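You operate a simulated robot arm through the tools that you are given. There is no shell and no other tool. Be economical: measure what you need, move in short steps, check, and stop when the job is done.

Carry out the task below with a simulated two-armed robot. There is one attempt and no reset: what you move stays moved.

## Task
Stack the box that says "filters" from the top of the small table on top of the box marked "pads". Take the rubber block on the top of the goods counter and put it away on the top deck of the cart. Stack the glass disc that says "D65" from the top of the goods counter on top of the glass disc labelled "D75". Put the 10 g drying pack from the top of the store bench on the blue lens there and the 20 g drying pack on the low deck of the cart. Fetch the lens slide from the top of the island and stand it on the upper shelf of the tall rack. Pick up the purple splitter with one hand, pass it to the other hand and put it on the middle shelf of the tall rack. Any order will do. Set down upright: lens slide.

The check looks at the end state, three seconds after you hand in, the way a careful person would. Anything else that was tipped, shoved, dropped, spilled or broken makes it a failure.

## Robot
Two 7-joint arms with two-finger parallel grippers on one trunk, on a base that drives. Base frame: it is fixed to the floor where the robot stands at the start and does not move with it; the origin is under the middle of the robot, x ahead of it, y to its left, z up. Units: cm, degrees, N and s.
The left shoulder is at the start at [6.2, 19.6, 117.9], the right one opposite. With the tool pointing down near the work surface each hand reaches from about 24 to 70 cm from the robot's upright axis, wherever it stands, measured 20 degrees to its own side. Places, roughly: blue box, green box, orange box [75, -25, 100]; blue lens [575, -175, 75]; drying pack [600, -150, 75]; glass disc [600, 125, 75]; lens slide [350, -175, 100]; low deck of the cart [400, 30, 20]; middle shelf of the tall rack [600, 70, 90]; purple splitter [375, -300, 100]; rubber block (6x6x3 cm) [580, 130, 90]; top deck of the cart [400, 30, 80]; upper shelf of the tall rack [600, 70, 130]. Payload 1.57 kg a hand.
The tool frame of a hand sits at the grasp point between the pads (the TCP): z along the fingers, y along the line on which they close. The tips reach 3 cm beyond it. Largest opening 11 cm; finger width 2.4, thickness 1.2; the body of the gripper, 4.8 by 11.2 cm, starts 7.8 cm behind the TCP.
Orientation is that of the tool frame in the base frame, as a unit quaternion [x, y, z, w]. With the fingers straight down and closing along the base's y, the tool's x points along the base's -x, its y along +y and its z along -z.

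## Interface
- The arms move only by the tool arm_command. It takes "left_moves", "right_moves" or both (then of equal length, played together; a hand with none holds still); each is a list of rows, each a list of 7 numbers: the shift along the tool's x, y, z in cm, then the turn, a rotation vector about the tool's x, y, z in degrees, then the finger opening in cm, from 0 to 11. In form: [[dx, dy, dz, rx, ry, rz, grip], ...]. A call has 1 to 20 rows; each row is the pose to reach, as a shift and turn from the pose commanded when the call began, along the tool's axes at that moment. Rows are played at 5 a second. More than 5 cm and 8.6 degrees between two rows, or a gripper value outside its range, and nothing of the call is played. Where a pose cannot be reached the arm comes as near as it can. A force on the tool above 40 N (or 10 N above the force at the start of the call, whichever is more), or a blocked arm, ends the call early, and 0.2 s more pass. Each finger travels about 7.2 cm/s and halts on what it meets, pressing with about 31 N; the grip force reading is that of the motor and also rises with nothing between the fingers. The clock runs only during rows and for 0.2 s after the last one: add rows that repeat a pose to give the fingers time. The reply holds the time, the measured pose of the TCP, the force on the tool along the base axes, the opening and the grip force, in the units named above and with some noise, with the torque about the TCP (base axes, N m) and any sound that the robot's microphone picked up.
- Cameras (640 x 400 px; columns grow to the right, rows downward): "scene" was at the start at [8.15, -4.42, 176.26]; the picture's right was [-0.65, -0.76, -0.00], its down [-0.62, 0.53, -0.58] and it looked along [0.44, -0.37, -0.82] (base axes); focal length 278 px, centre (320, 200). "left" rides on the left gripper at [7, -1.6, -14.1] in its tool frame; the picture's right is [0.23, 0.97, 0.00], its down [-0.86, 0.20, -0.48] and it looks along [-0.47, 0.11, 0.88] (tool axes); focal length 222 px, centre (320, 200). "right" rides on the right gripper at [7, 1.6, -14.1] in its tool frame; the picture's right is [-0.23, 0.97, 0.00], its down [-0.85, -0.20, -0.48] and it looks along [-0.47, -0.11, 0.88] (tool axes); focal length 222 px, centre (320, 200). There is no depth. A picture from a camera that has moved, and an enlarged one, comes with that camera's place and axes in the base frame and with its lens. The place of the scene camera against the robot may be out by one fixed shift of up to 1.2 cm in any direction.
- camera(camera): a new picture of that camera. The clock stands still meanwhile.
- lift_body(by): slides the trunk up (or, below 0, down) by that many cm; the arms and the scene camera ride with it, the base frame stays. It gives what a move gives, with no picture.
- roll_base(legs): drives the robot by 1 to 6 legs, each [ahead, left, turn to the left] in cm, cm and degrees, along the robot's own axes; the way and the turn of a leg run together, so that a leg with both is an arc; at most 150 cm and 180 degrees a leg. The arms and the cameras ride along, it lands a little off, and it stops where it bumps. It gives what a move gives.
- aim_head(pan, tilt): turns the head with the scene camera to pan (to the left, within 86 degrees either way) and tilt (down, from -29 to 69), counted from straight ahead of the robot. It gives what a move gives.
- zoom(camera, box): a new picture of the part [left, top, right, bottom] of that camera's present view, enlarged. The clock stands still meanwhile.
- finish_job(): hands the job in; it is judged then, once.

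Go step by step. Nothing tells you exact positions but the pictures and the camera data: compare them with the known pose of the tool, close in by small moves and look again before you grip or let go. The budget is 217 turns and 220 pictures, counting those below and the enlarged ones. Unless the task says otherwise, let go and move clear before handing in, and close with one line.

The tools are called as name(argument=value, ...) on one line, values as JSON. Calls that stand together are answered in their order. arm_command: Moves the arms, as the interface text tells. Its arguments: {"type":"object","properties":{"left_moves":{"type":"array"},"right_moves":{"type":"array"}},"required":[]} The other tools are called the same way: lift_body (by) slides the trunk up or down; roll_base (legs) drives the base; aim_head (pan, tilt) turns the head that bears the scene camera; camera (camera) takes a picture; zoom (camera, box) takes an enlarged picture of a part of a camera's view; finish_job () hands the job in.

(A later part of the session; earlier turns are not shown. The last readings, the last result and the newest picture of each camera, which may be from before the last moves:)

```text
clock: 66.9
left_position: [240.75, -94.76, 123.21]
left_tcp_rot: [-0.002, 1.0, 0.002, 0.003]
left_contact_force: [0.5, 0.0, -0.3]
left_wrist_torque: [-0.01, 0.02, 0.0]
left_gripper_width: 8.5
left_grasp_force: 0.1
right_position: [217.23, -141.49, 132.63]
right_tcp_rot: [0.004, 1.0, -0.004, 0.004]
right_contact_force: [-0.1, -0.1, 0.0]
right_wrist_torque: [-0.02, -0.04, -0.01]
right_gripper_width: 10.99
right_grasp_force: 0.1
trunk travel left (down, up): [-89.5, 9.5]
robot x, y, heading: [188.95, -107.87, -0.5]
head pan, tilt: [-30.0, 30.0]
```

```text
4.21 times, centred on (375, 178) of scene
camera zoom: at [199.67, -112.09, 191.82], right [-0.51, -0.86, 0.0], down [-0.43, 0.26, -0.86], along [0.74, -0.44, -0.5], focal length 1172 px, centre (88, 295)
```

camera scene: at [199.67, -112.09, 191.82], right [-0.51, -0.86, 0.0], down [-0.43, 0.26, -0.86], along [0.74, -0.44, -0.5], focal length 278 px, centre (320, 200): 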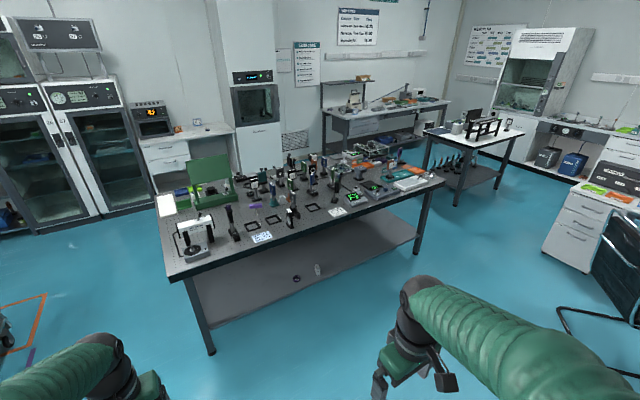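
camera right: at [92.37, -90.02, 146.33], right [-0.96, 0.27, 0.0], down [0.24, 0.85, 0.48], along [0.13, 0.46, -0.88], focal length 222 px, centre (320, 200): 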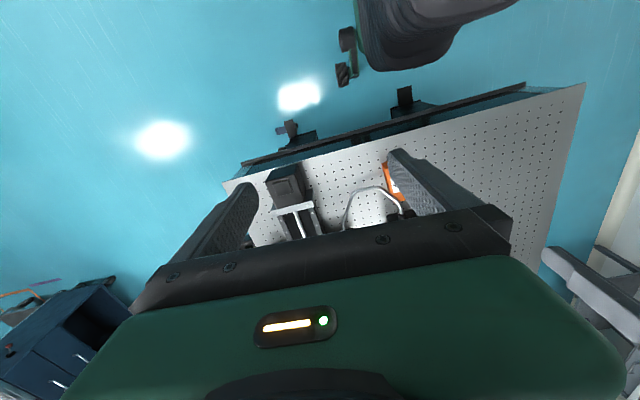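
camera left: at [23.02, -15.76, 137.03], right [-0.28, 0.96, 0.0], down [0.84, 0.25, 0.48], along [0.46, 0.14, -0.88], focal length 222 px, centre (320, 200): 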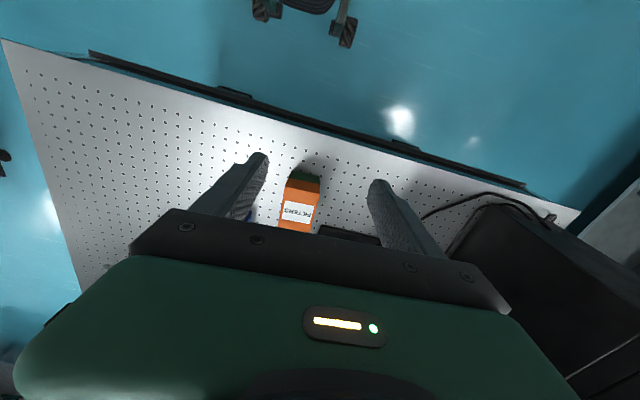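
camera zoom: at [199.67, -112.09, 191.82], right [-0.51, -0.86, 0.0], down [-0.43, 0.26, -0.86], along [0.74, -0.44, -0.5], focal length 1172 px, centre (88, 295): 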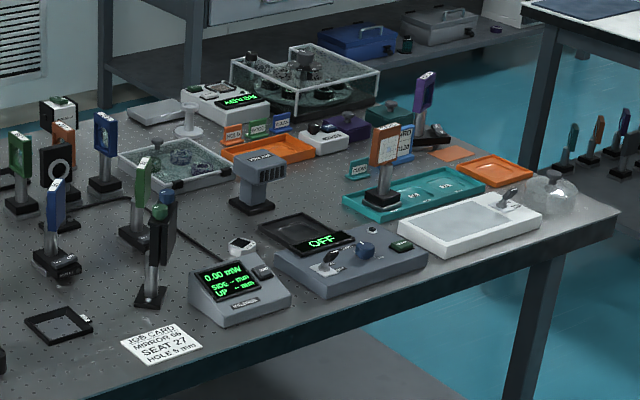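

Purple items: a T-shaped one near (352, −154) and a post-mounted one near (365, −294). I'll raise the left hand and drive to the island's front edge for a better look.

arm_command(left_moves=[[0, 0, -5, 0, 0, 0, 8.5], [0, 0, -10, 0, 0, 0, 8.5], [4, 0, -12, 0, 0, 0, 10], [8, 0, -13, 0, 0, 0, 11], [12, 0, -14, 0, 0, 0, 11], [12, 0, -14, 0, 0, 0, 11]])

roll_base(legs=[[66, -55, 0.5]])

aim_head(pan=0, tilt=35)

camera(camera="scene")

```text
clock: 68.3
left_position: [228.44, -94.85, 136.9]
left_tcp_rot: [-0.002, 1.0, 0.002, 0.003]
left_contact_force: [-0.7, 0.3, -0.1]
left_wrist_torque: [0.01, 0.02, 0.01]
left_gripper_width: 11.01
left_grasp_force: 0.0
right_position: [217.24, -141.45, 132.51]
right_tcp_rot: [0.005, 1.0, -0.003, 0.002]
right_contact_force: [0.1, -0.9, 0.2]
right_wrist_torque: [0.04, 0.03, 0.02]
right_gripper_width: 11.02
right_grasp_force: 0.1
trunk travel left (down, up): [-89.5, 9.5]
robot x, y, heading: [189.19, -107.52, -0.7]
head pan, tilt: [-30.0, 30.0]
```

```text
clock: 72.9
left_position: [294.15, -150.24, 136.93]
left_tcp_rot: [-0.013, 1.0, 0.002, 0.005]
left_contact_force: [-0.4, 0.1, -0.5]
left_wrist_torque: [0.0, -0.01, -0.01]
left_gripper_width: 10.99
left_grasp_force: 0.0
right_position: [283.86, -196.85, 132.6]
right_tcp_rot: [-0.006, 1.0, -0.003, 0.004]
right_contact_force: [1.0, -0.5, 1.0]
right_wrist_torque: [0.0, -0.02, 0.0]
right_gripper_width: 10.99
right_grasp_force: 0.0
trunk travel left (down, up): [-89.5, 9.5]
robot x, y, heading: [254.95, -164.11, 0.2]
head pan, tilt: [-30.0, 30.0]
```

```text
clock: 73.8
left_position: [294.35, -150.21, 136.89]
left_tcp_rot: [-0.012, 1.0, 0.001, 0.003]
left_contact_force: [0.3, -0.2, -0.2]
left_wrist_torque: [0.0, 0.01, 0.02]
left_gripper_width: 10.99
left_grasp_force: 0.0
right_position: [283.96, -196.9, 132.63]
right_tcp_rot: [-0.007, 1.0, -0.003, 0.005]
right_contact_force: [0.5, -0.3, 0.5]
right_wrist_torque: [-0.04, 0.01, 0.01]
right_gripper_width: 11.0
right_grasp_force: 0.0
trunk travel left (down, up): [-89.5, 9.5]
robot x, y, heading: [255.57, -163.76, 0.2]
head pan, tilt: [0.0, 35.0]
```

```text
185 pictures are left
camera scene: at [266.77, -163.35, 191.05], right [0.01, -1.0, 0.0], down [-0.57, 0.0, -0.82], along [0.82, 0.01, -0.57], focal length 278 px, centre (320, 200)
```

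scene: 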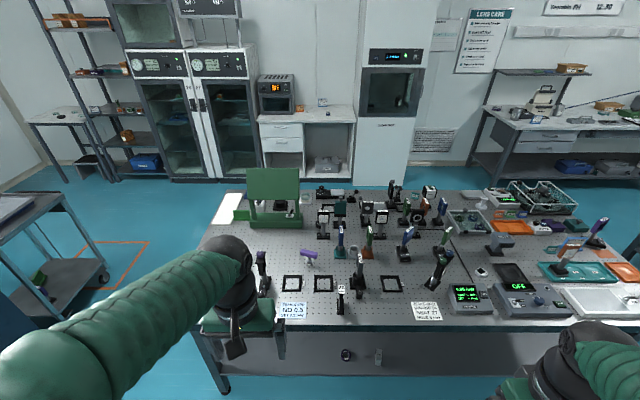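

zoom(camera="scene", box=[240, 165, 460, 325])

zoom(camera="scene", box=[420, 170, 640, 325])

```text
2.50 times, centred on (350, 245) of scene
camera zoom: at [266.77, -163.35, 191.05], right [0.01, -1.0, 0.0], down [-0.57, 0.0, -0.82], along [0.82, 0.01, -0.57], focal length 696 px, centre (245, 88)
```

zoom: 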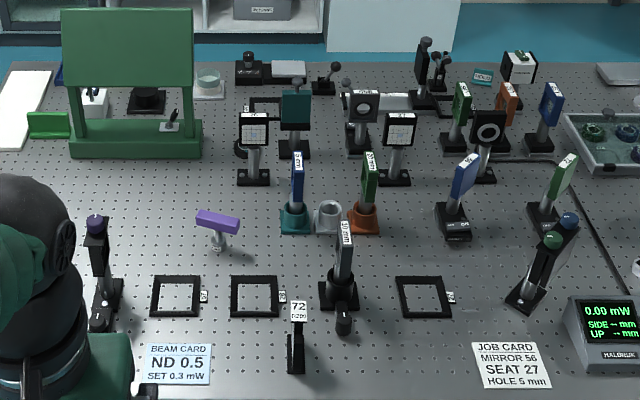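

```text
2.58 times, centred on (530, 248) of scene
camera zoom: at [266.77, -163.35, 191.05], right [0.01, -1.0, 0.0], down [-0.57, 0.0, -0.82], along [0.82, 0.01, -0.57], focal length 718 px, centre (-222, 77)
```

zoom: 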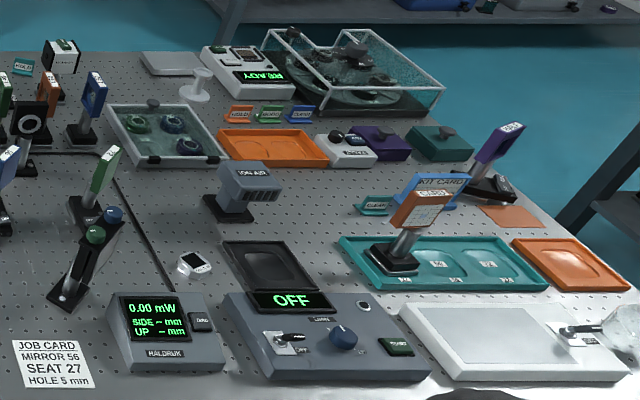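

zoom(camera="scene", box=[320, 215, 400, 270])

zoom(camera="scene", box=[320, 250, 390, 320])

zoom(camera="scene", box=[560, 205, 640, 270])

```text
7.27 times, centred on (360, 242) of scene
camera zoom: at [266.77, -163.35, 191.05], right [0.01, -1.0, 0.0], down [-0.57, 0.0, -0.82], along [0.82, 0.01, -0.57], focal length 2024 px, centre (29, -109)
```

zoom: 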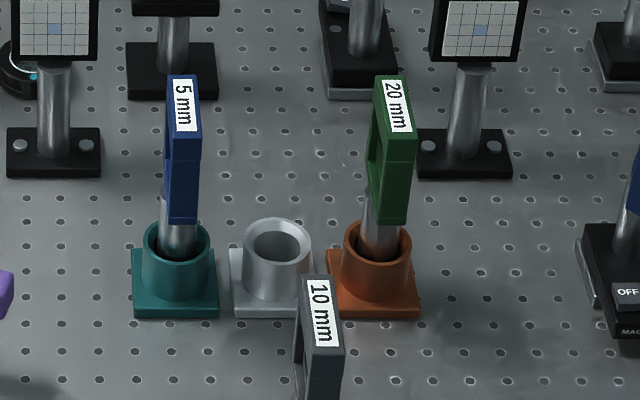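

```text
5.71 times, centred on (355, 285) of scene
camera zoom: at [266.77, -163.35, 191.05], right [0.01, -1.0, 0.0], down [-0.57, 0.0, -0.82], along [0.82, 0.01, -0.57], focal length 1590 px, centre (120, -286)
```

zoom: 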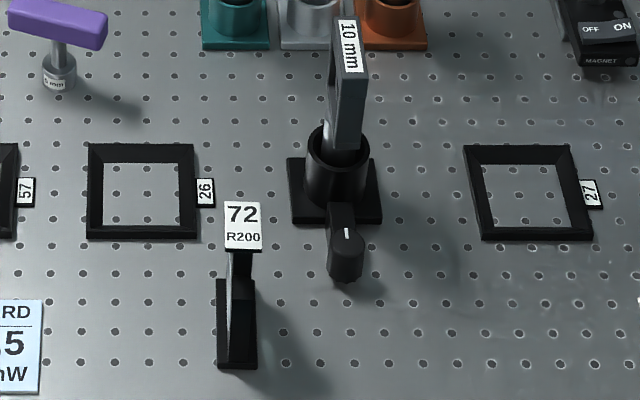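

```text
6.15 times, centred on (600, 238) of scene
camera zoom: at [266.77, -163.35, 191.05], right [0.01, -1.0, 0.0], down [-0.57, 0.0, -0.82], along [0.82, 0.01, -0.57], focal length 1712 px, centre (-1403, -31)
```

zoom: 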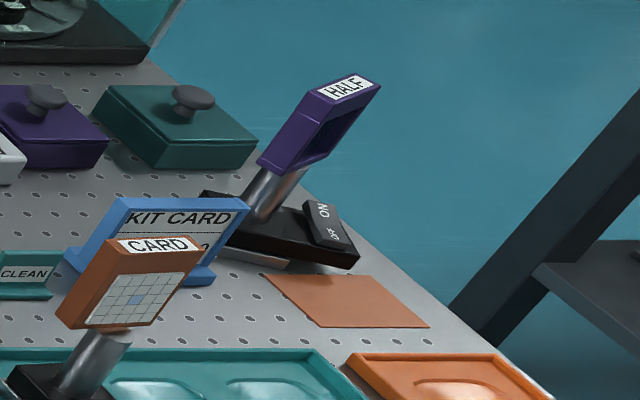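

The purple splitter is the "HALF" piece on a magnetic base at about (368, −299). I still need to identify the lens slide, so I'm zooming into more objects.

zoom(camera="scene", box=[315, 180, 395, 240])

zoom(camera="scene", box=[385, 175, 465, 235])

zoom(camera="scene", box=[250, 235, 350, 320])

zoom(camera="scene", box=[395, 225, 475, 300])

```text
6.67 times, centred on (355, 210) of scene
camera zoom: at [266.77, -163.35, 191.05], right [0.01, -1.0, 0.0], down [-0.57, 0.0, -0.82], along [0.82, 0.01, -0.57], focal length 1855 px, centre (87, 133)
```

zoom: 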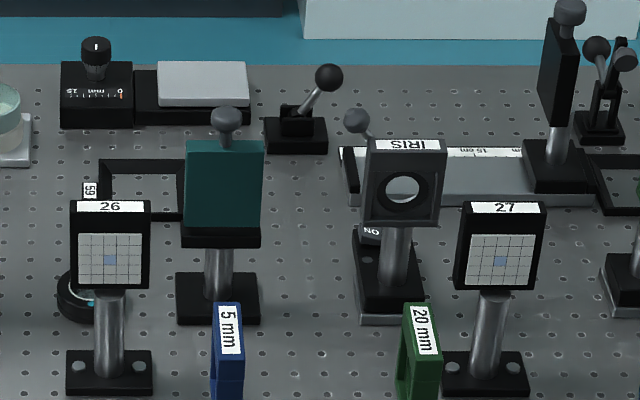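

```text
6.67 times, centred on (425, 205) of scene
camera zoom: at [266.77, -163.35, 191.05], right [0.01, -1.0, 0.0], down [-0.57, 0.0, -0.82], along [0.82, 0.01, -0.57], focal length 1855 px, centre (-380, 167)
```

zoom: 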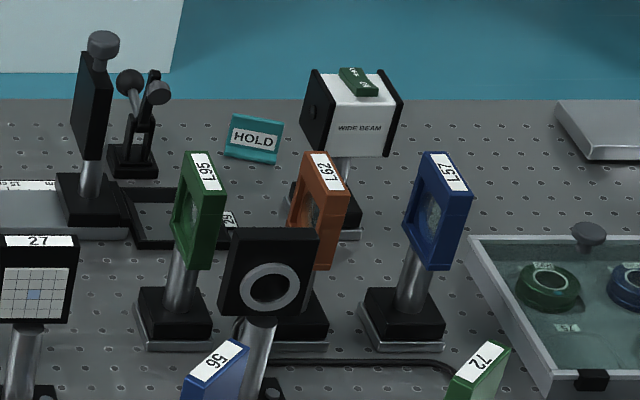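

```text
4.71 times, centred on (300, 278) of scene
camera zoom: at [266.77, -163.35, 191.05], right [0.01, -1.0, 0.0], down [-0.57, 0.0, -0.82], along [0.82, 0.01, -0.57], focal length 1309 px, centre (414, -165)
```

zoom: 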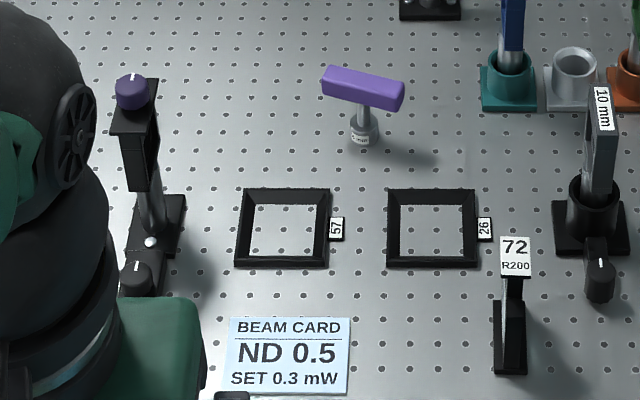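

```text
5.33 times, centred on (435, 262) of scene
camera zoom: at [266.77, -163.35, 191.05], right [0.01, -1.0, 0.0], down [-0.57, 0.0, -0.82], along [0.82, 0.01, -0.57], focal length 1484 px, centre (-293, -133)
```

zoom: 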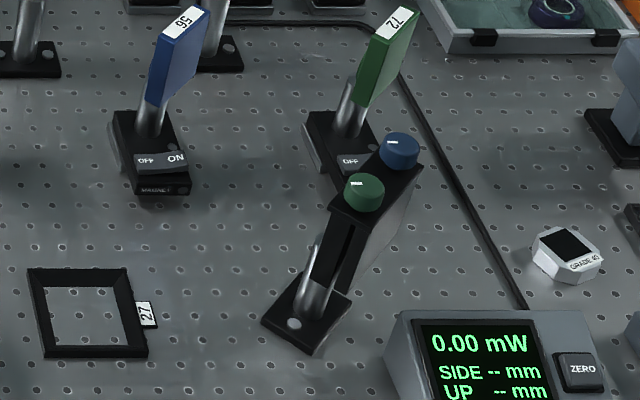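

I can't tell yet which is the lens slide. "72 R200" near (332, −172) is a candidate; I'll look with the wrist cameras.

camera(camera="left")

camera(camera="right")

```text
175 pictures are left
camera left: at [287.47, -152.0, 150.98], right [-0.25, 0.97, 0.0], down [0.85, 0.22, 0.48], along [0.47, 0.12, -0.88], focal length 222 px, centre (320, 200)
```

left: 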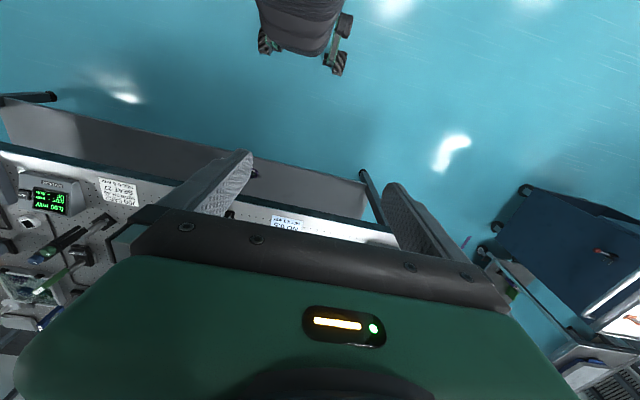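

```text
174 pictures are left
camera right: at [276.96, -195.26, 146.62], right [0.22, 0.98, -0.01], down [0.85, -0.19, 0.49], along [0.47, -0.11, -0.87], focal length 222 px, centre (320, 200)
```

right: 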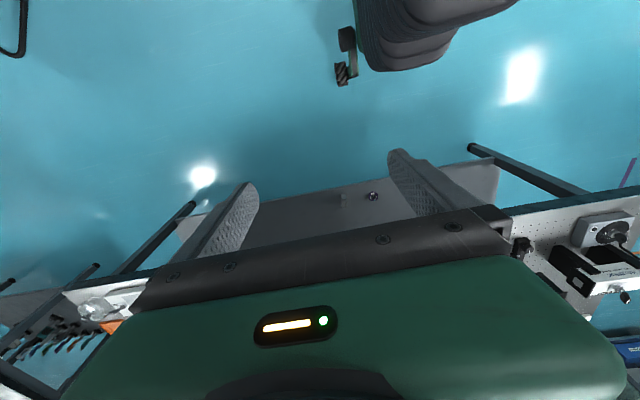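

I'll move toward the island's right end, needed for the splitter anyway, and view the candidates from another side.

roll_base(legs=[[0, -100, 0], [0, -90, 0]])

aim_head(pan=40, tilt=28)

camera(camera="scene")

zoom(camera="scene", box=[220, 140, 340, 230])

```text
clock: 82.0
left_position: [294.63, -310.18, 136.61]
left_tcp_rot: [-0.012, 1.0, -0.014, 0.006]
left_contact_force: [-0.6, 0.9, 0.4]
left_wrist_torque: [-0.17, 0.01, 0.04]
left_gripper_width: 10.99
left_grasp_force: 0.0
right_position: [284.03, -357.1, 133.74]
right_tcp_rot: [-0.005, 1.0, -0.02, 0.006]
right_contact_force: [0.0, 1.2, 0.9]
right_wrist_torque: [-0.12, -0.05, 0.05]
right_gripper_width: 10.99
right_grasp_force: 0.2
trunk travel left (down, up): [-89.5, 9.5]
robot x, y, heading: [256.11, -328.15, -0.1]
head pan, tilt: [0.0, 35.0]
stopped in leg 2: the robot was blocked; the commanded pose is now the measured one
```

```text
clock: 83.1
left_position: [295.2, -312.72, 136.68]
left_tcp_rot: [-0.01, 1.0, -0.006, 0.004]
left_contact_force: [-0.1, -0.2, 0.0]
left_wrist_torque: [0.0, -0.04, 0.02]
left_gripper_width: 11.01
left_grasp_force: 0.1
right_position: [284.62, -359.54, 133.02]
right_tcp_rot: [-0.005, 1.0, -0.011, 0.004]
right_contact_force: [0.0, 1.0, 0.0]
right_wrist_torque: [0.02, 0.0, 0.01]
right_gripper_width: 11.0
right_grasp_force: 0.1
trunk travel left (down, up): [-89.5, 9.5]
robot x, y, heading: [255.89, -328.13, 0.2]
head pan, tilt: [40.0, 28.0]
```

```text
173 pictures are left
camera scene: at [265.85, -320.09, 192.08], right [0.64, -0.77, 0.01], down [-0.36, -0.31, -0.88], along [0.67, 0.56, -0.48], focal length 278 px, centre (320, 200)
```

scene: 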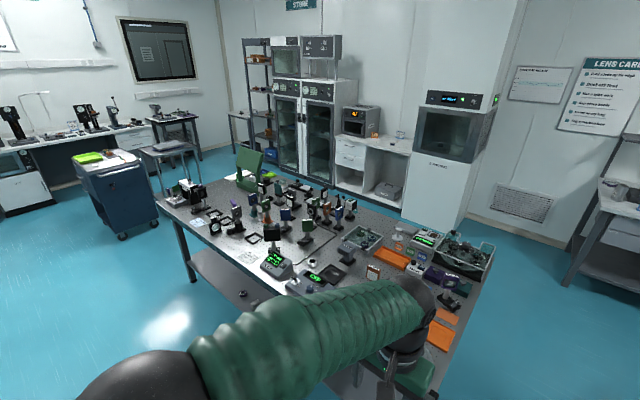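

```text
4.44 times, centred on (280, 185) of scene
camera zoom: at [265.85, -320.09, 192.08], right [0.64, -0.77, 0.01], down [-0.36, -0.31, -0.88], along [0.67, 0.56, -0.48], focal length 1237 px, centre (498, 267)
```

zoom: 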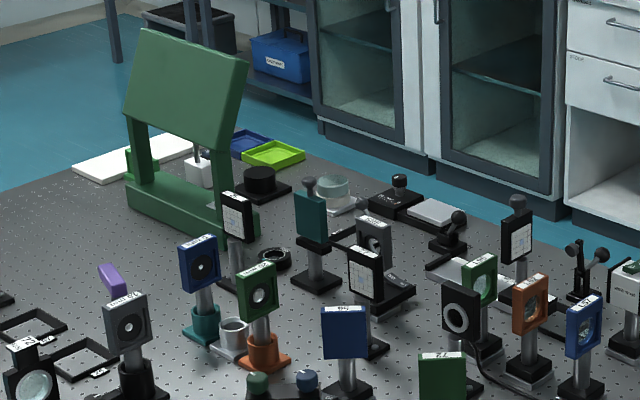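

The "72 R200" piece seems to hold clear glass. The base was stopped by something on the right, so I'll check what that is.

zoom(camera="scene", box=[195, 190, 285, 260])

aim_head(pan=-75, tilt=40)

camera(camera="scene")

```text
5.71 times, centred on (240, 225) of scene
camera zoom: at [265.85, -320.09, 192.08], right [0.64, -0.77, 0.01], down [-0.36, -0.31, -0.88], along [0.67, 0.56, -0.48], focal length 1590 px, centre (777, 57)
```

zoom: 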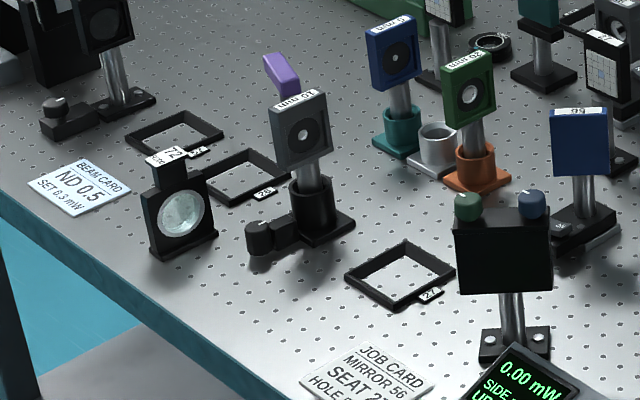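

```text
clock: 85.0
left_position: [295.18, -313.66, 136.74]
left_tcp_rot: [-0.01, 1.0, -0.003, 0.004]
left_contact_force: [-0.3, -0.2, -0.1]
left_wrist_torque: [0.02, 0.0, -0.02]
left_gripper_width: 10.99
left_grasp_force: 0.1
right_position: [284.65, -360.33, 132.88]
right_tcp_rot: [-0.004, 1.0, -0.009, 0.004]
right_contact_force: [-0.1, -0.4, -0.6]
right_wrist_torque: [-0.03, -0.03, 0.0]
right_gripper_width: 11.0
right_grasp_force: 0.1
trunk travel left (down, up): [-89.5, 9.5]
robot x, y, heading: [256.05, -328.78, 0.2]
head pan, tilt: [-75.0, 40.0]
```

```text
170 pictures are left
camera scene: at [261.05, -336.03, 190.31], right [-0.97, -0.26, 0.0], down [-0.17, 0.62, -0.77], along [0.2, -0.74, -0.64], focal length 278 px, centre (320, 200)
```

scene: 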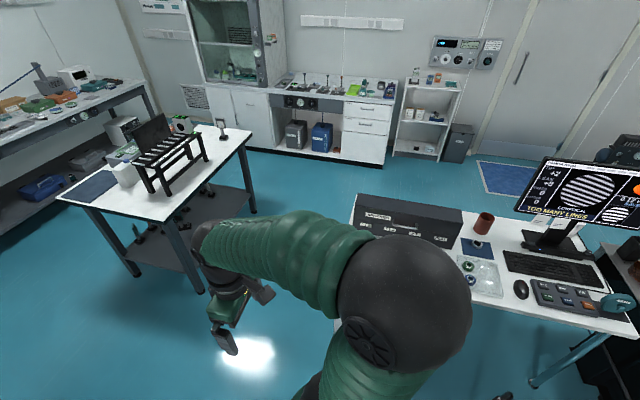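

The lens slide is the "72 R200" frame at about (332, −172). Now I'll look at what's near the base on my right side.

aim_head(pan=-60, tilt=69)

camera(camera="scene")

camera(camera="right")

```text
clock: 85.9
left_position: [295.14, -313.52, 136.92]
left_tcp_rot: [-0.012, 1.0, -0.004, 0.003]
left_contact_force: [-0.5, 0.3, 0.2]
left_wrist_torque: [-0.04, -0.01, -0.01]
left_gripper_width: 11.01
left_grasp_force: 0.0
right_position: [284.62, -360.3, 132.94]
right_tcp_rot: [-0.005, 1.0, -0.009, 0.005]
right_contact_force: [-0.6, -1.0, 0.0]
right_wrist_torque: [0.01, 0.02, -0.03]
right_gripper_width: 11.01
right_grasp_force: 0.1
trunk travel left (down, up): [-89.5, 9.5]
robot x, y, heading: [256.08, -328.48, 0.4]
head pan, tilt: [-60.0, 68.8]
```

```text
169 pictures are left
camera scene: at [261.62, -332.64, 186.7], right [-0.87, -0.5, 0.0], down [-0.47, 0.81, -0.36], along [0.18, -0.31, -0.93], focal length 278 px, centre (320, 200)
```

scene: 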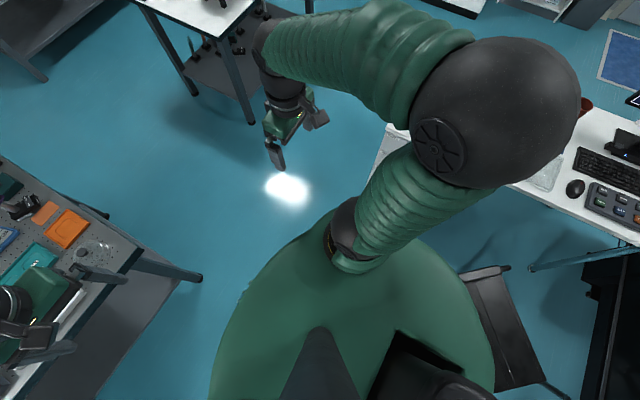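

```text
168 pictures are left
camera right: at [277.41, -358.4, 146.95], right [0.22, 0.98, -0.02], down [0.85, -0.18, 0.49], along [0.47, -0.12, -0.87], focal length 222 px, centre (320, 200)
```

right: 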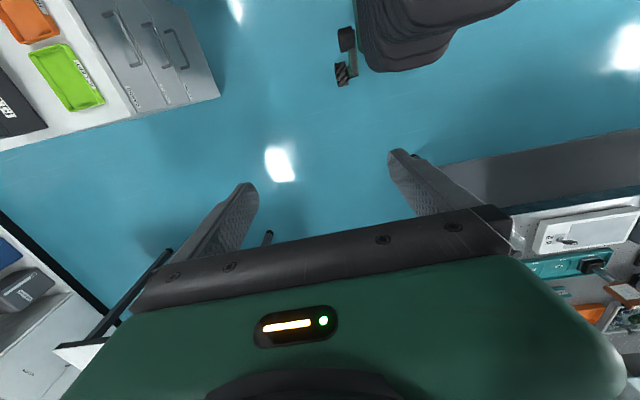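

The robot bumped near a chair behind it; nothing looks displaced. The island's right edge is near y = −318, and I'll drive into the gap at the island's right end to face it.

roll_base(legs=[[4, 2, 0], [66, -42, 0], [0, 0, 90], [0, -24, 0]])

aim_head(pan=-8, tilt=50)

camera(camera="scene")

```text
clock: 95.8
left_position: [334.0, -328.22, 136.66]
left_tcp_rot: [0.723, -0.691, 0.001, -0.006]
left_contact_force: [-0.3, -0.4, -0.2]
left_wrist_torque: [0.0, -0.05, 0.02]
left_gripper_width: 10.98
left_grasp_force: 0.1
right_position: [381.03, -337.78, 133.09]
right_tcp_rot: [0.718, -0.696, 0.005, -0.011]
right_contact_force: [0.4, -0.2, 0.6]
right_wrist_torque: [0.0, 0.0, -0.03]
right_gripper_width: 11.01
right_grasp_force: 0.1
trunk travel left (down, up): [-89.5, 9.5]
robot x, y, heading: [349.73, -366.81, 91.4]
head pan, tilt: [-60.0, 68.8]
```

```text
clock: 97.0
left_position: [334.24, -328.21, 136.81]
left_tcp_rot: [0.722, -0.692, 0.0, -0.005]
left_contact_force: [0.5, 0.8, 0.1]
left_wrist_torque: [0.02, 0.0, 0.03]
left_gripper_width: 11.01
left_grasp_force: 0.1
right_position: [381.38, -337.89, 133.02]
right_tcp_rot: [0.717, -0.697, 0.003, -0.009]
right_contact_force: [0.1, -0.9, -0.6]
right_wrist_torque: [-0.02, -0.01, 0.02]
right_gripper_width: 10.99
right_grasp_force: 0.1
trunk travel left (down, up): [-89.5, 9.5]
robot x, y, heading: [350.29, -366.8, 91.3]
head pan, tilt: [-8.0, 50.0]
```

```text
167 pictures are left
camera scene: at [350.32, -355.49, 188.88], right [0.99, -0.12, 0.0], down [-0.09, -0.76, -0.64], along [0.08, 0.64, -0.77], focal length 278 px, centre (320, 200)
```

scene: 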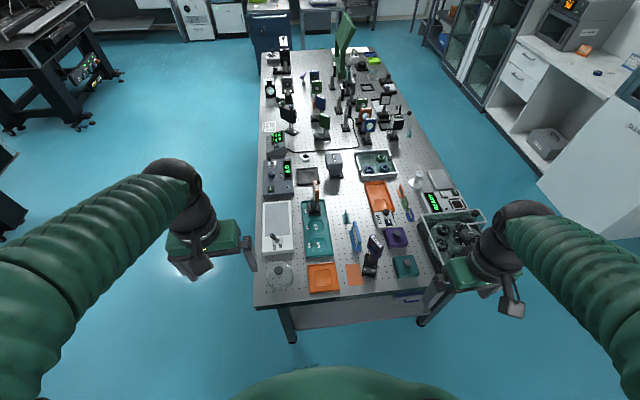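

zoom(camera="scene", box=[320, 215, 430, 300])

camera(camera="right")

camera(camera="left")

```text
4.71 times, centred on (375, 258) of scene
camera zoom: at [350.32, -355.49, 188.88], right [0.99, -0.12, 0.0], down [-0.09, -0.76, -0.64], along [0.08, 0.64, -0.77], focal length 1309 px, centre (61, -71)
```

zoom: 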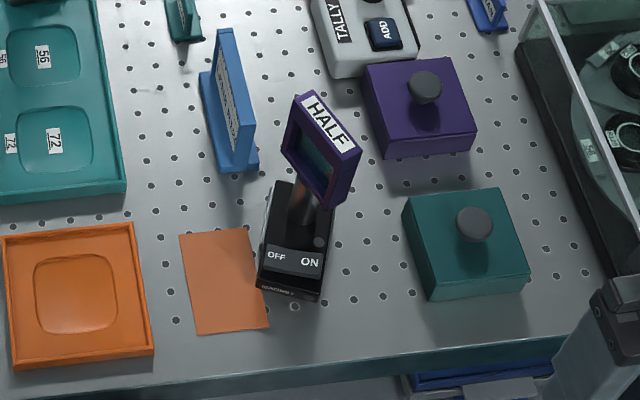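

```text
165 pictures are left
camera right: at [379.64, -344.93, 146.96], right [-0.98, 0.2, -0.02], down [0.17, 0.86, 0.49], along [0.11, 0.48, -0.87], focal length 222 px, centre (320, 200)
```

right: 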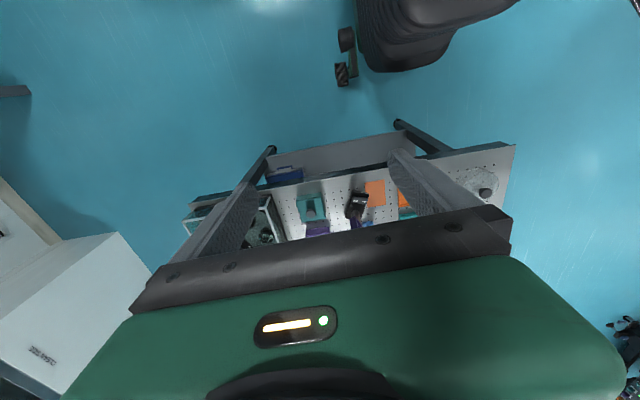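

```text
164 pictures are left
camera left: at [336.24, -335.2, 150.91], right [-0.96, -0.27, -0.01], down [-0.24, 0.84, 0.48], along [-0.12, 0.47, -0.88], focal length 222 px, centre (320, 200)
```

left: 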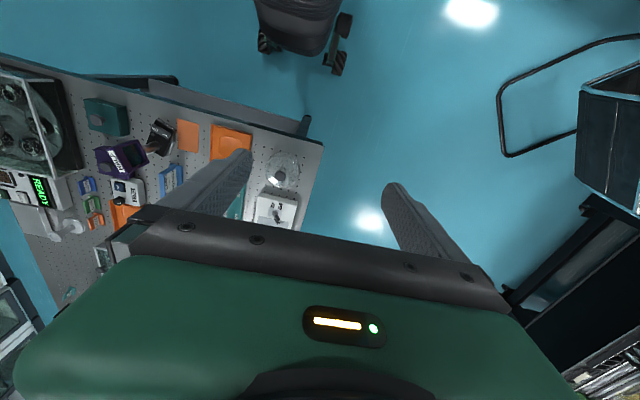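

zoom(camera="scene", box=[355, 228, 400, 285])

zoom(camera="left", box=[80, 90, 220, 200])

zoom(camera="right", box=[280, 160, 420, 250])

```text
7.02 times, centred on (378, 256) of scene
camera zoom: at [350.32, -355.49, 188.88], right [0.99, -0.12, 0.0], down [-0.09, -0.76, -0.64], along [0.08, 0.64, -0.77], focal length 1952 px, centre (-84, -196)
```

zoom: 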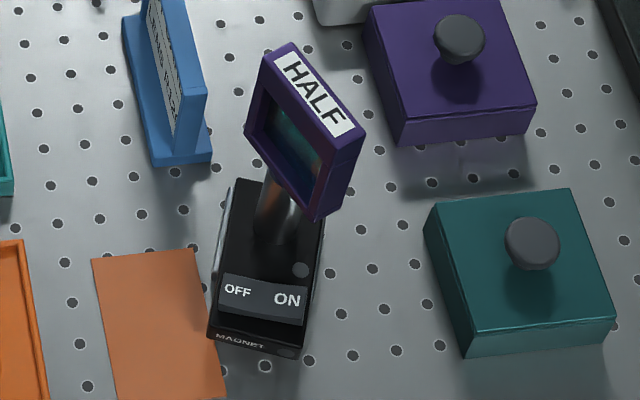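

```text
3.64 times, centred on (150, 145) of left
camera zoom: at [336.24, -335.2, 150.91], right [-0.96, -0.27, -0.01], down [-0.24, 0.84, 0.48], along [-0.12, 0.47, -0.88], focal length 808 px, centre (938, 400)
```

zoom: 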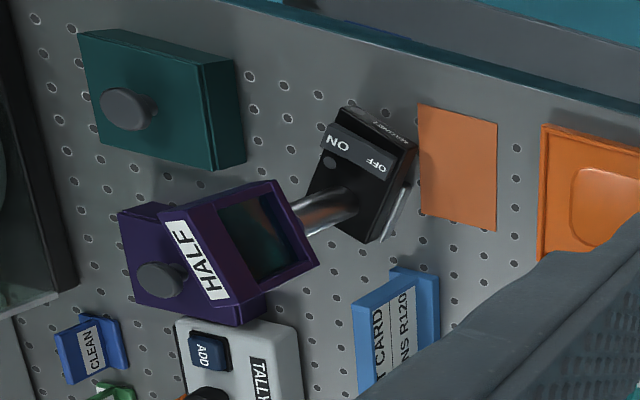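

```text
4.44 times, centred on (350, 205) of right
camera zoom: at [379.64, -344.93, 146.96], right [-0.98, 0.2, -0.02], down [0.17, 0.86, 0.49], along [0.11, 0.48, -0.87], focal length 987 px, centre (187, 178)
```

zoom: 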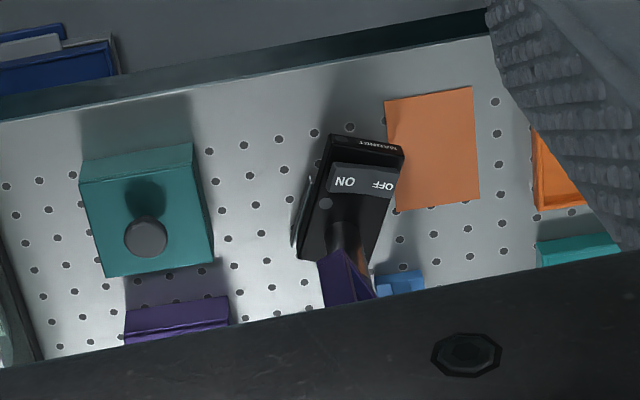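

The splitter's frame top is at about (377, −305.5, 102.5), its width axis at −61°, and the table is near z 84.5. I'll shift the base closer, then bring the right hand above it with the fingers turned to straddle the frame's width.

roll_base(legs=[[3, -12, -1]])

arm_command(right_moves=[[-2, 0, 0, 0, 0, 8, 11], [-4, 0, 0, 0, 0, 16, 11], [-7, 0, 0, 0, 0, 24, 11], [-10, 0, 0, 0, 0, 32, 11], [-13, 0, 0, 0, 0, 40, 11], [-16, 0, 0, 0, 0, 48, 11], [-18, 0, 0, 0, 0, 56, 11], [-20, 0, 0, 0, 0, 62, 11], [-20, 0, 0, 0, 0, 62, 11]])

camera(camera="right")

camera(camera="scene")

```text
clock: 98.3
left_position: [343.16, -325.14, 136.49]
left_tcp_rot: [0.717, -0.697, 0.007, -0.016]
left_contact_force: [-0.8, 0.2, 0.1]
left_wrist_torque: [0.04, -0.03, 0.02]
left_gripper_width: 11.0
left_grasp_force: 0.0
right_position: [390.22, -335.65, 133.94]
right_tcp_rot: [0.713, -0.701, 0.011, -0.02]
right_contact_force: [0.0, 0.0, -0.1]
right_wrist_torque: [-0.01, 0.02, 0.05]
right_gripper_width: 11.0
right_grasp_force: 0.0
trunk travel left (down, up): [-89.5, 9.5]
robot x, y, heading: [361.79, -363.67, 90.0]
head pan, tilt: [-8.0, 50.0]
```

```text
clock: 100.3
left_position: [345.23, -324.7, 136.54]
left_tcp_rot: [0.717, -0.697, 0.003, -0.008]
left_contact_force: [-0.9, -0.2, 0.5]
left_wrist_torque: [-0.01, 0.0, 0.0]
left_gripper_width: 10.98
left_grasp_force: 0.1
right_position: [391.77, -315.15, 133.68]
right_tcp_rot: [-0.248, 0.969, 0.002, 0.015]
right_contact_force: [0.5, -0.1, 0.1]
right_wrist_torque: [-0.01, -0.01, 0.02]
right_gripper_width: 11.01
right_grasp_force: 0.1
trunk travel left (down, up): [-89.5, 9.5]
robot x, y, heading: [361.31, -363.62, 90.2]
head pan, tilt: [-8.0, 50.0]
```

```text
160 pictures are left
camera right: at [384.32, -317.22, 147.49], right [-0.27, 0.96, 0.0], down [0.83, 0.23, 0.5], along [0.48, 0.14, -0.86], focal length 222 px, centre (320, 200)
```

right: 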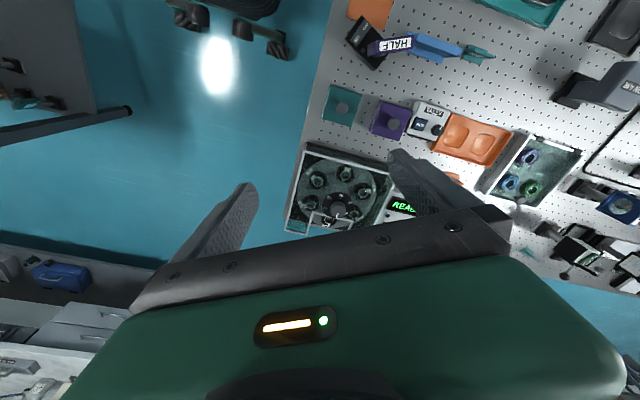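

```text
159 pictures are left
camera scene: at [360.01, -352.16, 188.87], right [0.99, -0.14, 0.01], down [-0.1, -0.76, -0.64], along [0.1, 0.64, -0.77], focal length 278 px, centre (320, 200)
```

scene: 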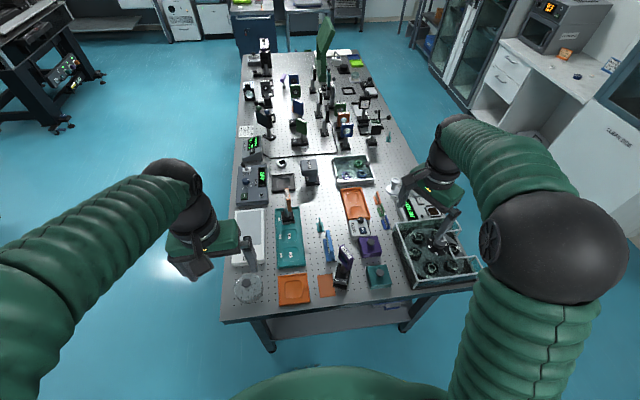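

Right-camera triangulation agrees with (376.9, −305.5). I'll move over it, level the tool, and look.

arm_command(right_moves=[[2.1, 3.9, 0, 0, 0.5, 0, 11], [4.2, 7.8, 0, 0, 1, 0, 11], [6.3, 11.7, -0.2, -0.2, 1.5, 0, 11], [8.4, 15.7, -0.3, -0.2, 1.7, 0, 11], [8.4, 15.7, -0.3, -0.2, 1.7, 0, 11]])

arm_command(right_moves=[[0, 0, 4.5, 0, 0, 0, 11], [0, 0, 9, 0, 0, 0, 11], [0, 0, 13.5, 0, 0, 0, 11], [0, 0, 18, 0, 0, 0, 11], [0, 0, 21, 0, 0, 0, 11], [0, 0, 21, 0, 0, 0, 11]])

camera(camera="right")

zoom(camera="scene", box=[280, 200, 420, 300])

```text
clock: 101.5
left_position: [347.48, -324.73, 136.81]
left_tcp_rot: [0.716, -0.698, -0.003, -0.004]
left_contact_force: [-0.6, 0.3, -1.0]
left_wrist_torque: [-0.02, 0.0, 0.0]
left_gripper_width: 10.97
left_grasp_force: 0.2
right_position: [379.0, -305.28, 133.27]
right_tcp_rot: [-0.247, 0.969, 0.001, -0.007]
right_contact_force: [0.9, 0.1, -0.6]
right_wrist_torque: [0.01, 0.01, 0.0]
right_gripper_width: 11.03
right_grasp_force: 0.1
trunk travel left (down, up): [-89.5, 9.5]
robot x, y, heading: [361.81, -363.71, 90.2]
head pan, tilt: [-8.0, 50.0]
```

```text
clock: 102.9
left_position: [345.82, -324.79, 136.74]
left_tcp_rot: [0.717, -0.697, 0.001, -0.008]
left_contact_force: [-0.4, 0.5, 0.2]
left_wrist_torque: [0.01, -0.03, 0.02]
left_gripper_width: 10.99
left_grasp_force: 0.0
right_position: [377.28, -305.61, 112.29]
right_tcp_rot: [-0.249, 0.968, -0.001, -0.002]
right_contact_force: [0.1, 0.0, -0.4]
right_wrist_torque: [-0.02, 0.02, -0.02]
right_gripper_width: 11.02
right_grasp_force: 0.0
trunk travel left (down, up): [-89.5, 9.5]
robot x, y, heading: [361.4, -363.86, 90.2]
head pan, tilt: [-8.0, 50.0]
```

```text
158 pictures are left
camera right: at [370.43, -307.45, 126.43], right [-0.27, 0.96, 0.0], down [0.85, 0.24, 0.47], along [0.46, 0.13, -0.88], focal length 222 px, centre (320, 200)
```

right: 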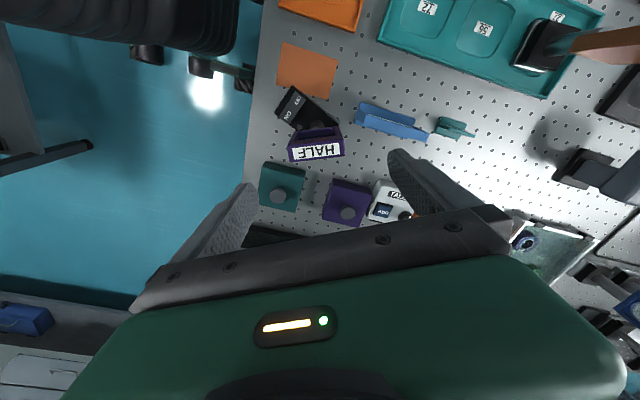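

```text
4.00 times, centred on (350, 250) of scene
camera zoom: at [361.45, -352.1, 188.87], right [0.99, -0.14, 0.0], down [-0.1, -0.76, -0.64], along [0.09, 0.63, -0.77], focal length 1113 px, centre (200, 0)
```

zoom: 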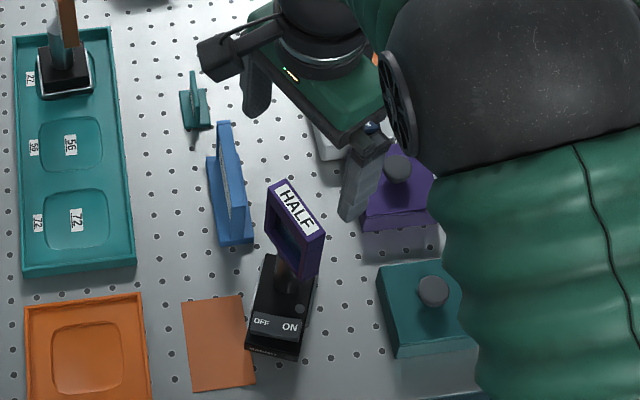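

zoom(camera="right", box=[250, 80, 370, 170])

```text
4.44 times, centred on (310, 125) of right
camera zoom: at [370.43, -307.45, 126.43], right [-0.27, 0.96, 0.0], down [0.85, 0.24, 0.47], along [0.46, 0.13, -0.88], focal length 987 px, centre (364, 533)
```

zoom: 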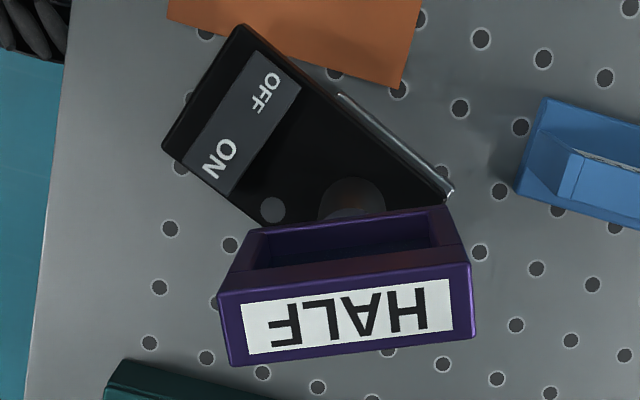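

The frame's axis is at about 113°, centre (377.2, −305.9). I'll rotate 6°, open at 9 and descend to z 100.

arm_command(right_moves=[[0.2, -0.2, 2, 0, 0, 6, 9], [0.2, -0.2, 5, 0, 0, 6, 9], [0.2, -0.2, 8, 0, 0, 6, 9], [0.2, -0.2, 10.5, 0, 0, 6, 9], [0.2, -0.2, 12.4, 0, 0, 6, 9], [0.2, -0.2, 12.4, 0, 0, 6, 9]])

camera(camera="right")

zoom(camera="scene", box=[280, 200, 420, 300])

```text
clock: 104.3
left_position: [346.55, -324.72, 136.77]
left_tcp_rot: [0.717, -0.697, -0.001, -0.004]
left_contact_force: [0.3, 0.3, 0.1]
left_wrist_torque: [0.0, 0.03, 0.03]
left_gripper_width: 11.01
left_grasp_force: 0.1
right_position: [377.88, -305.89, 99.84]
right_tcp_rot: [-0.198, 0.98, -0.001, -0.005]
right_contact_force: [-0.1, 0.1, 1.2]
right_wrist_torque: [0.0, 0.0, 0.03]
right_gripper_width: 8.99
right_grasp_force: 0.1
trunk travel left (down, up): [-89.5, 9.5]
robot x, y, heading: [361.97, -363.97, 90.2]
head pan, tilt: [-8.0, 50.0]
```

```text
155 pictures are left
camera right: at [370.85, -307.04, 114.07], right [-0.17, 0.99, 0.0], down [0.87, 0.15, 0.47], along [0.46, 0.08, -0.88], focal length 222 px, centre (320, 200)
```

right: 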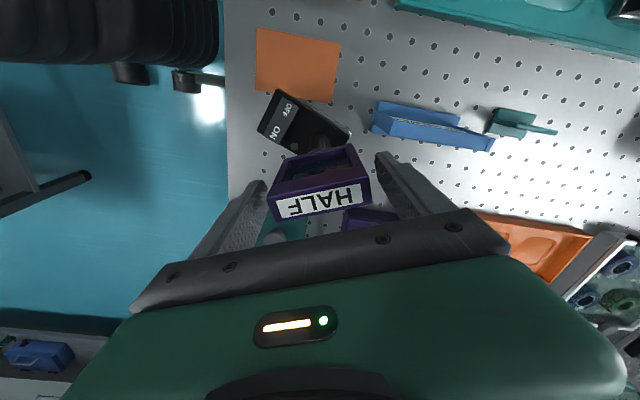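

```text
4.00 times, centred on (350, 250) of scene
camera zoom: at [362.38, -352.1, 188.87], right [0.99, -0.14, 0.0], down [-0.11, -0.76, -0.64], along [0.09, 0.63, -0.77], focal length 1113 px, centre (200, 0)
```

zoom: 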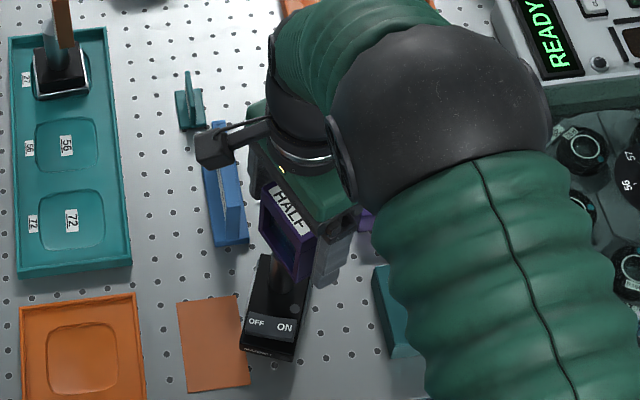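

Orientation matches. I'll nudge 0.8 cm to centre on the frame's thickness, then close gently.

arm_command(right_moves=[[0.8, 0.2, 0, 0, 0, 0, 9], [0.8, 0.2, 0, 0, 0, 0, 7.8], [0.8, 0.2, 0, 0, 0, 0, 6.6], [0.8, 0.2, 0, 0, 0, 0, 5.5], [0.8, 0.2, 0, 0, 0, 0, 4.5], [0.8, 0.2, 0, 0, 0, 0, 4.5]])

zoom(camera="right", box=[220, 70, 420, 220])

```text
clock: 105.7
left_position: [346.29, -324.79, 136.82]
left_tcp_rot: [0.717, -0.697, 0.0, -0.007]
left_contact_force: [-0.6, -0.8, 1.1]
left_wrist_torque: [-0.02, 0.02, 0.01]
left_gripper_width: 10.99
left_grasp_force: 0.0
right_position: [376.82, -306.09, 99.99]
right_tcp_rot: [-0.198, 0.98, 0.0, -0.003]
right_contact_force: [-1.0, -2.1, -0.3]
right_wrist_torque: [-0.28, 0.08, -0.02]
right_gripper_width: 6.4
right_grasp_force: 31.3
trunk travel left (down, up): [-89.5, 9.5]
robot x, y, heading: [361.66, -363.86, 90.1]
head pan, tilt: [-8.0, 50.0]
```

```text
2.67 times, centred on (320, 145) of right
camera zoom: at [369.83, -307.22, 114.16], right [-0.17, 0.99, 0.0], down [0.87, 0.15, 0.47], along [0.46, 0.08, -0.88], focal length 592 px, centre (320, 347)
```

zoom: 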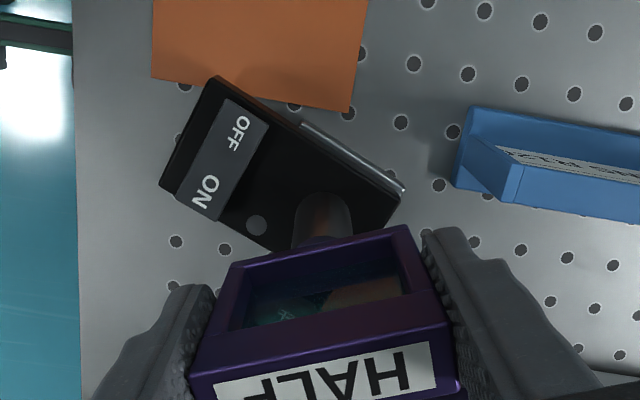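

Gripped at 6.4 cm. I'll lift very slightly and watch the force, as the base has a magnet switch.

arm_command(right_moves=[[0, 0, -0.2, 0, 0, 0, 4.5], [0, 0, -0.5, 0, 0, 0, 4.5], [0, 0, -0.5, 0, 0, 0, 4.5]])

```text
clock: 106.5
left_position: [346.44, -324.67, 136.77]
left_tcp_rot: [0.717, -0.697, -0.001, -0.006]
left_contact_force: [0.6, -0.2, -0.4]
left_wrist_torque: [0.01, 0.02, -0.02]
left_gripper_width: 10.99
left_grasp_force: 0.2
right_position: [376.88, -306.0, 100.55]
right_tcp_rot: [-0.197, 0.98, 0.0, -0.004]
right_contact_force: [-0.3, 0.3, -5.1]
right_wrist_torque: [0.02, 0.03, 0.0]
right_gripper_width: 6.39
right_grasp_force: 31.3
trunk travel left (down, up): [-89.5, 9.5]
robot x, y, heading: [362.14, -363.79, 90.4]
head pan, tilt: [-8.0, 50.0]
```

It lifted freely (5 N), so the magnet is off. I'll raise it clear and bring it to a handover spot in front of the robot, rotated 40° so the left hand can reach the post.

arm_command(right_moves=[[0, 0, -3, 0, 0, 0, 4.5], [0, 0, -7, 0, 0, 0, 4.5], [0, 0, -12, 0, 0, 0, 4.5], [0, 0, -17, 0, 0, 0, 4.5], [0, 0, -22, 0, 0, 0, 4.5], [0, 0, -25, 0, 0, 0, 4.5], [3, -1.6, -25, 0, 0, -8, 4.5], [6, -3.2, -25, 0, 0, -16, 4.5], [9, -4.8, -25, 0, 0, -24, 4.5], [12, -6.4, -25, 0, 0, -32, 4.5], [16, -8, -25, 0, 0, -40, 4.5], [16, -8, -25, 0, 0, -40, 4.5]])

camera(camera="scene")

camera(camera="left")

camera(camera="right")

```text
clock: 109.1
left_position: [346.25, -324.8, 136.77]
left_tcp_rot: [0.716, -0.698, 0.001, -0.006]
left_contact_force: [-0.2, 0.7, 0.5]
left_wrist_torque: [0.0, 0.02, 0.0]
left_gripper_width: 11.02
left_grasp_force: 0.0
right_position: [365.19, -319.42, 125.69]
right_tcp_rot: [-0.522, 0.853, 0.001, -0.004]
right_contact_force: [-0.2, 0.2, -4.9]
right_wrist_torque: [0.01, 0.04, 0.01]
right_gripper_width: 6.4
right_grasp_force: 30.6
trunk travel left (down, up): [-89.5, 9.5]
robot x, y, heading: [361.64, -363.62, 90.0]
head pan, tilt: [-8.0, 50.0]
```

```text
152 pictures are left
camera scene: at [361.96, -352.23, 188.87], right [0.99, -0.14, 0.0], down [-0.1, -0.76, -0.64], along [0.09, 0.64, -0.77], focal length 278 px, centre (320, 200)
```

scene: 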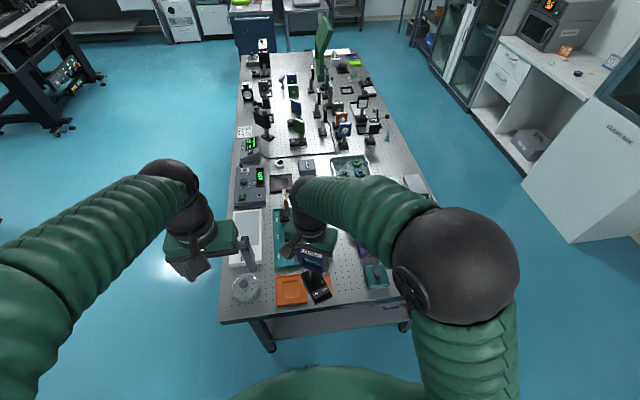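

```text
151 pictures are left
camera left: at [347.97, -331.74, 150.86], right [-0.97, -0.25, -0.01], down [-0.23, 0.85, 0.48], along [-0.11, 0.47, -0.88], focal length 222 px, centre (320, 200)
```

left: 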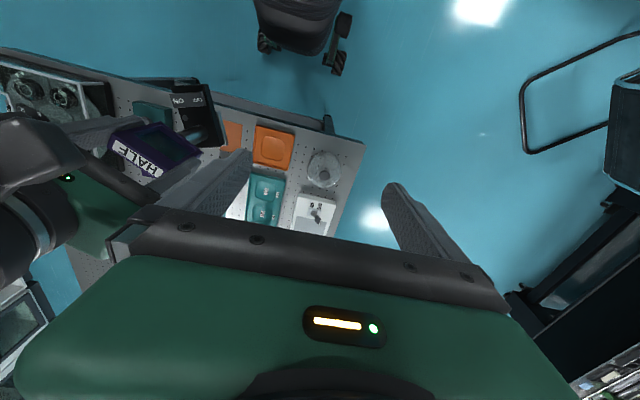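

```text
150 pictures are left
camera right: at [360.56, -324.86, 139.72], right [-0.76, 0.65, 0.0], down [0.57, 0.67, 0.47], along [0.3, 0.36, -0.88], focal length 222 px, centre (320, 200)
```

right: 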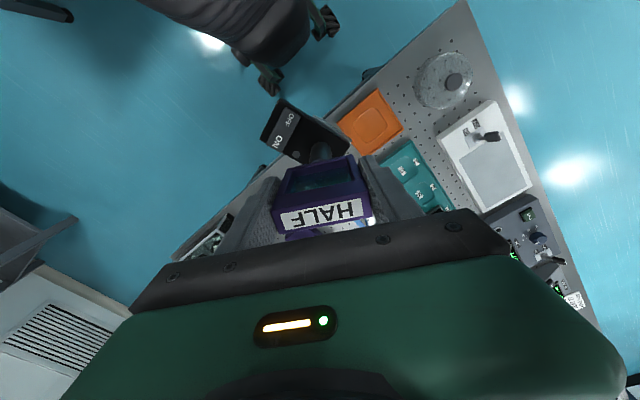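

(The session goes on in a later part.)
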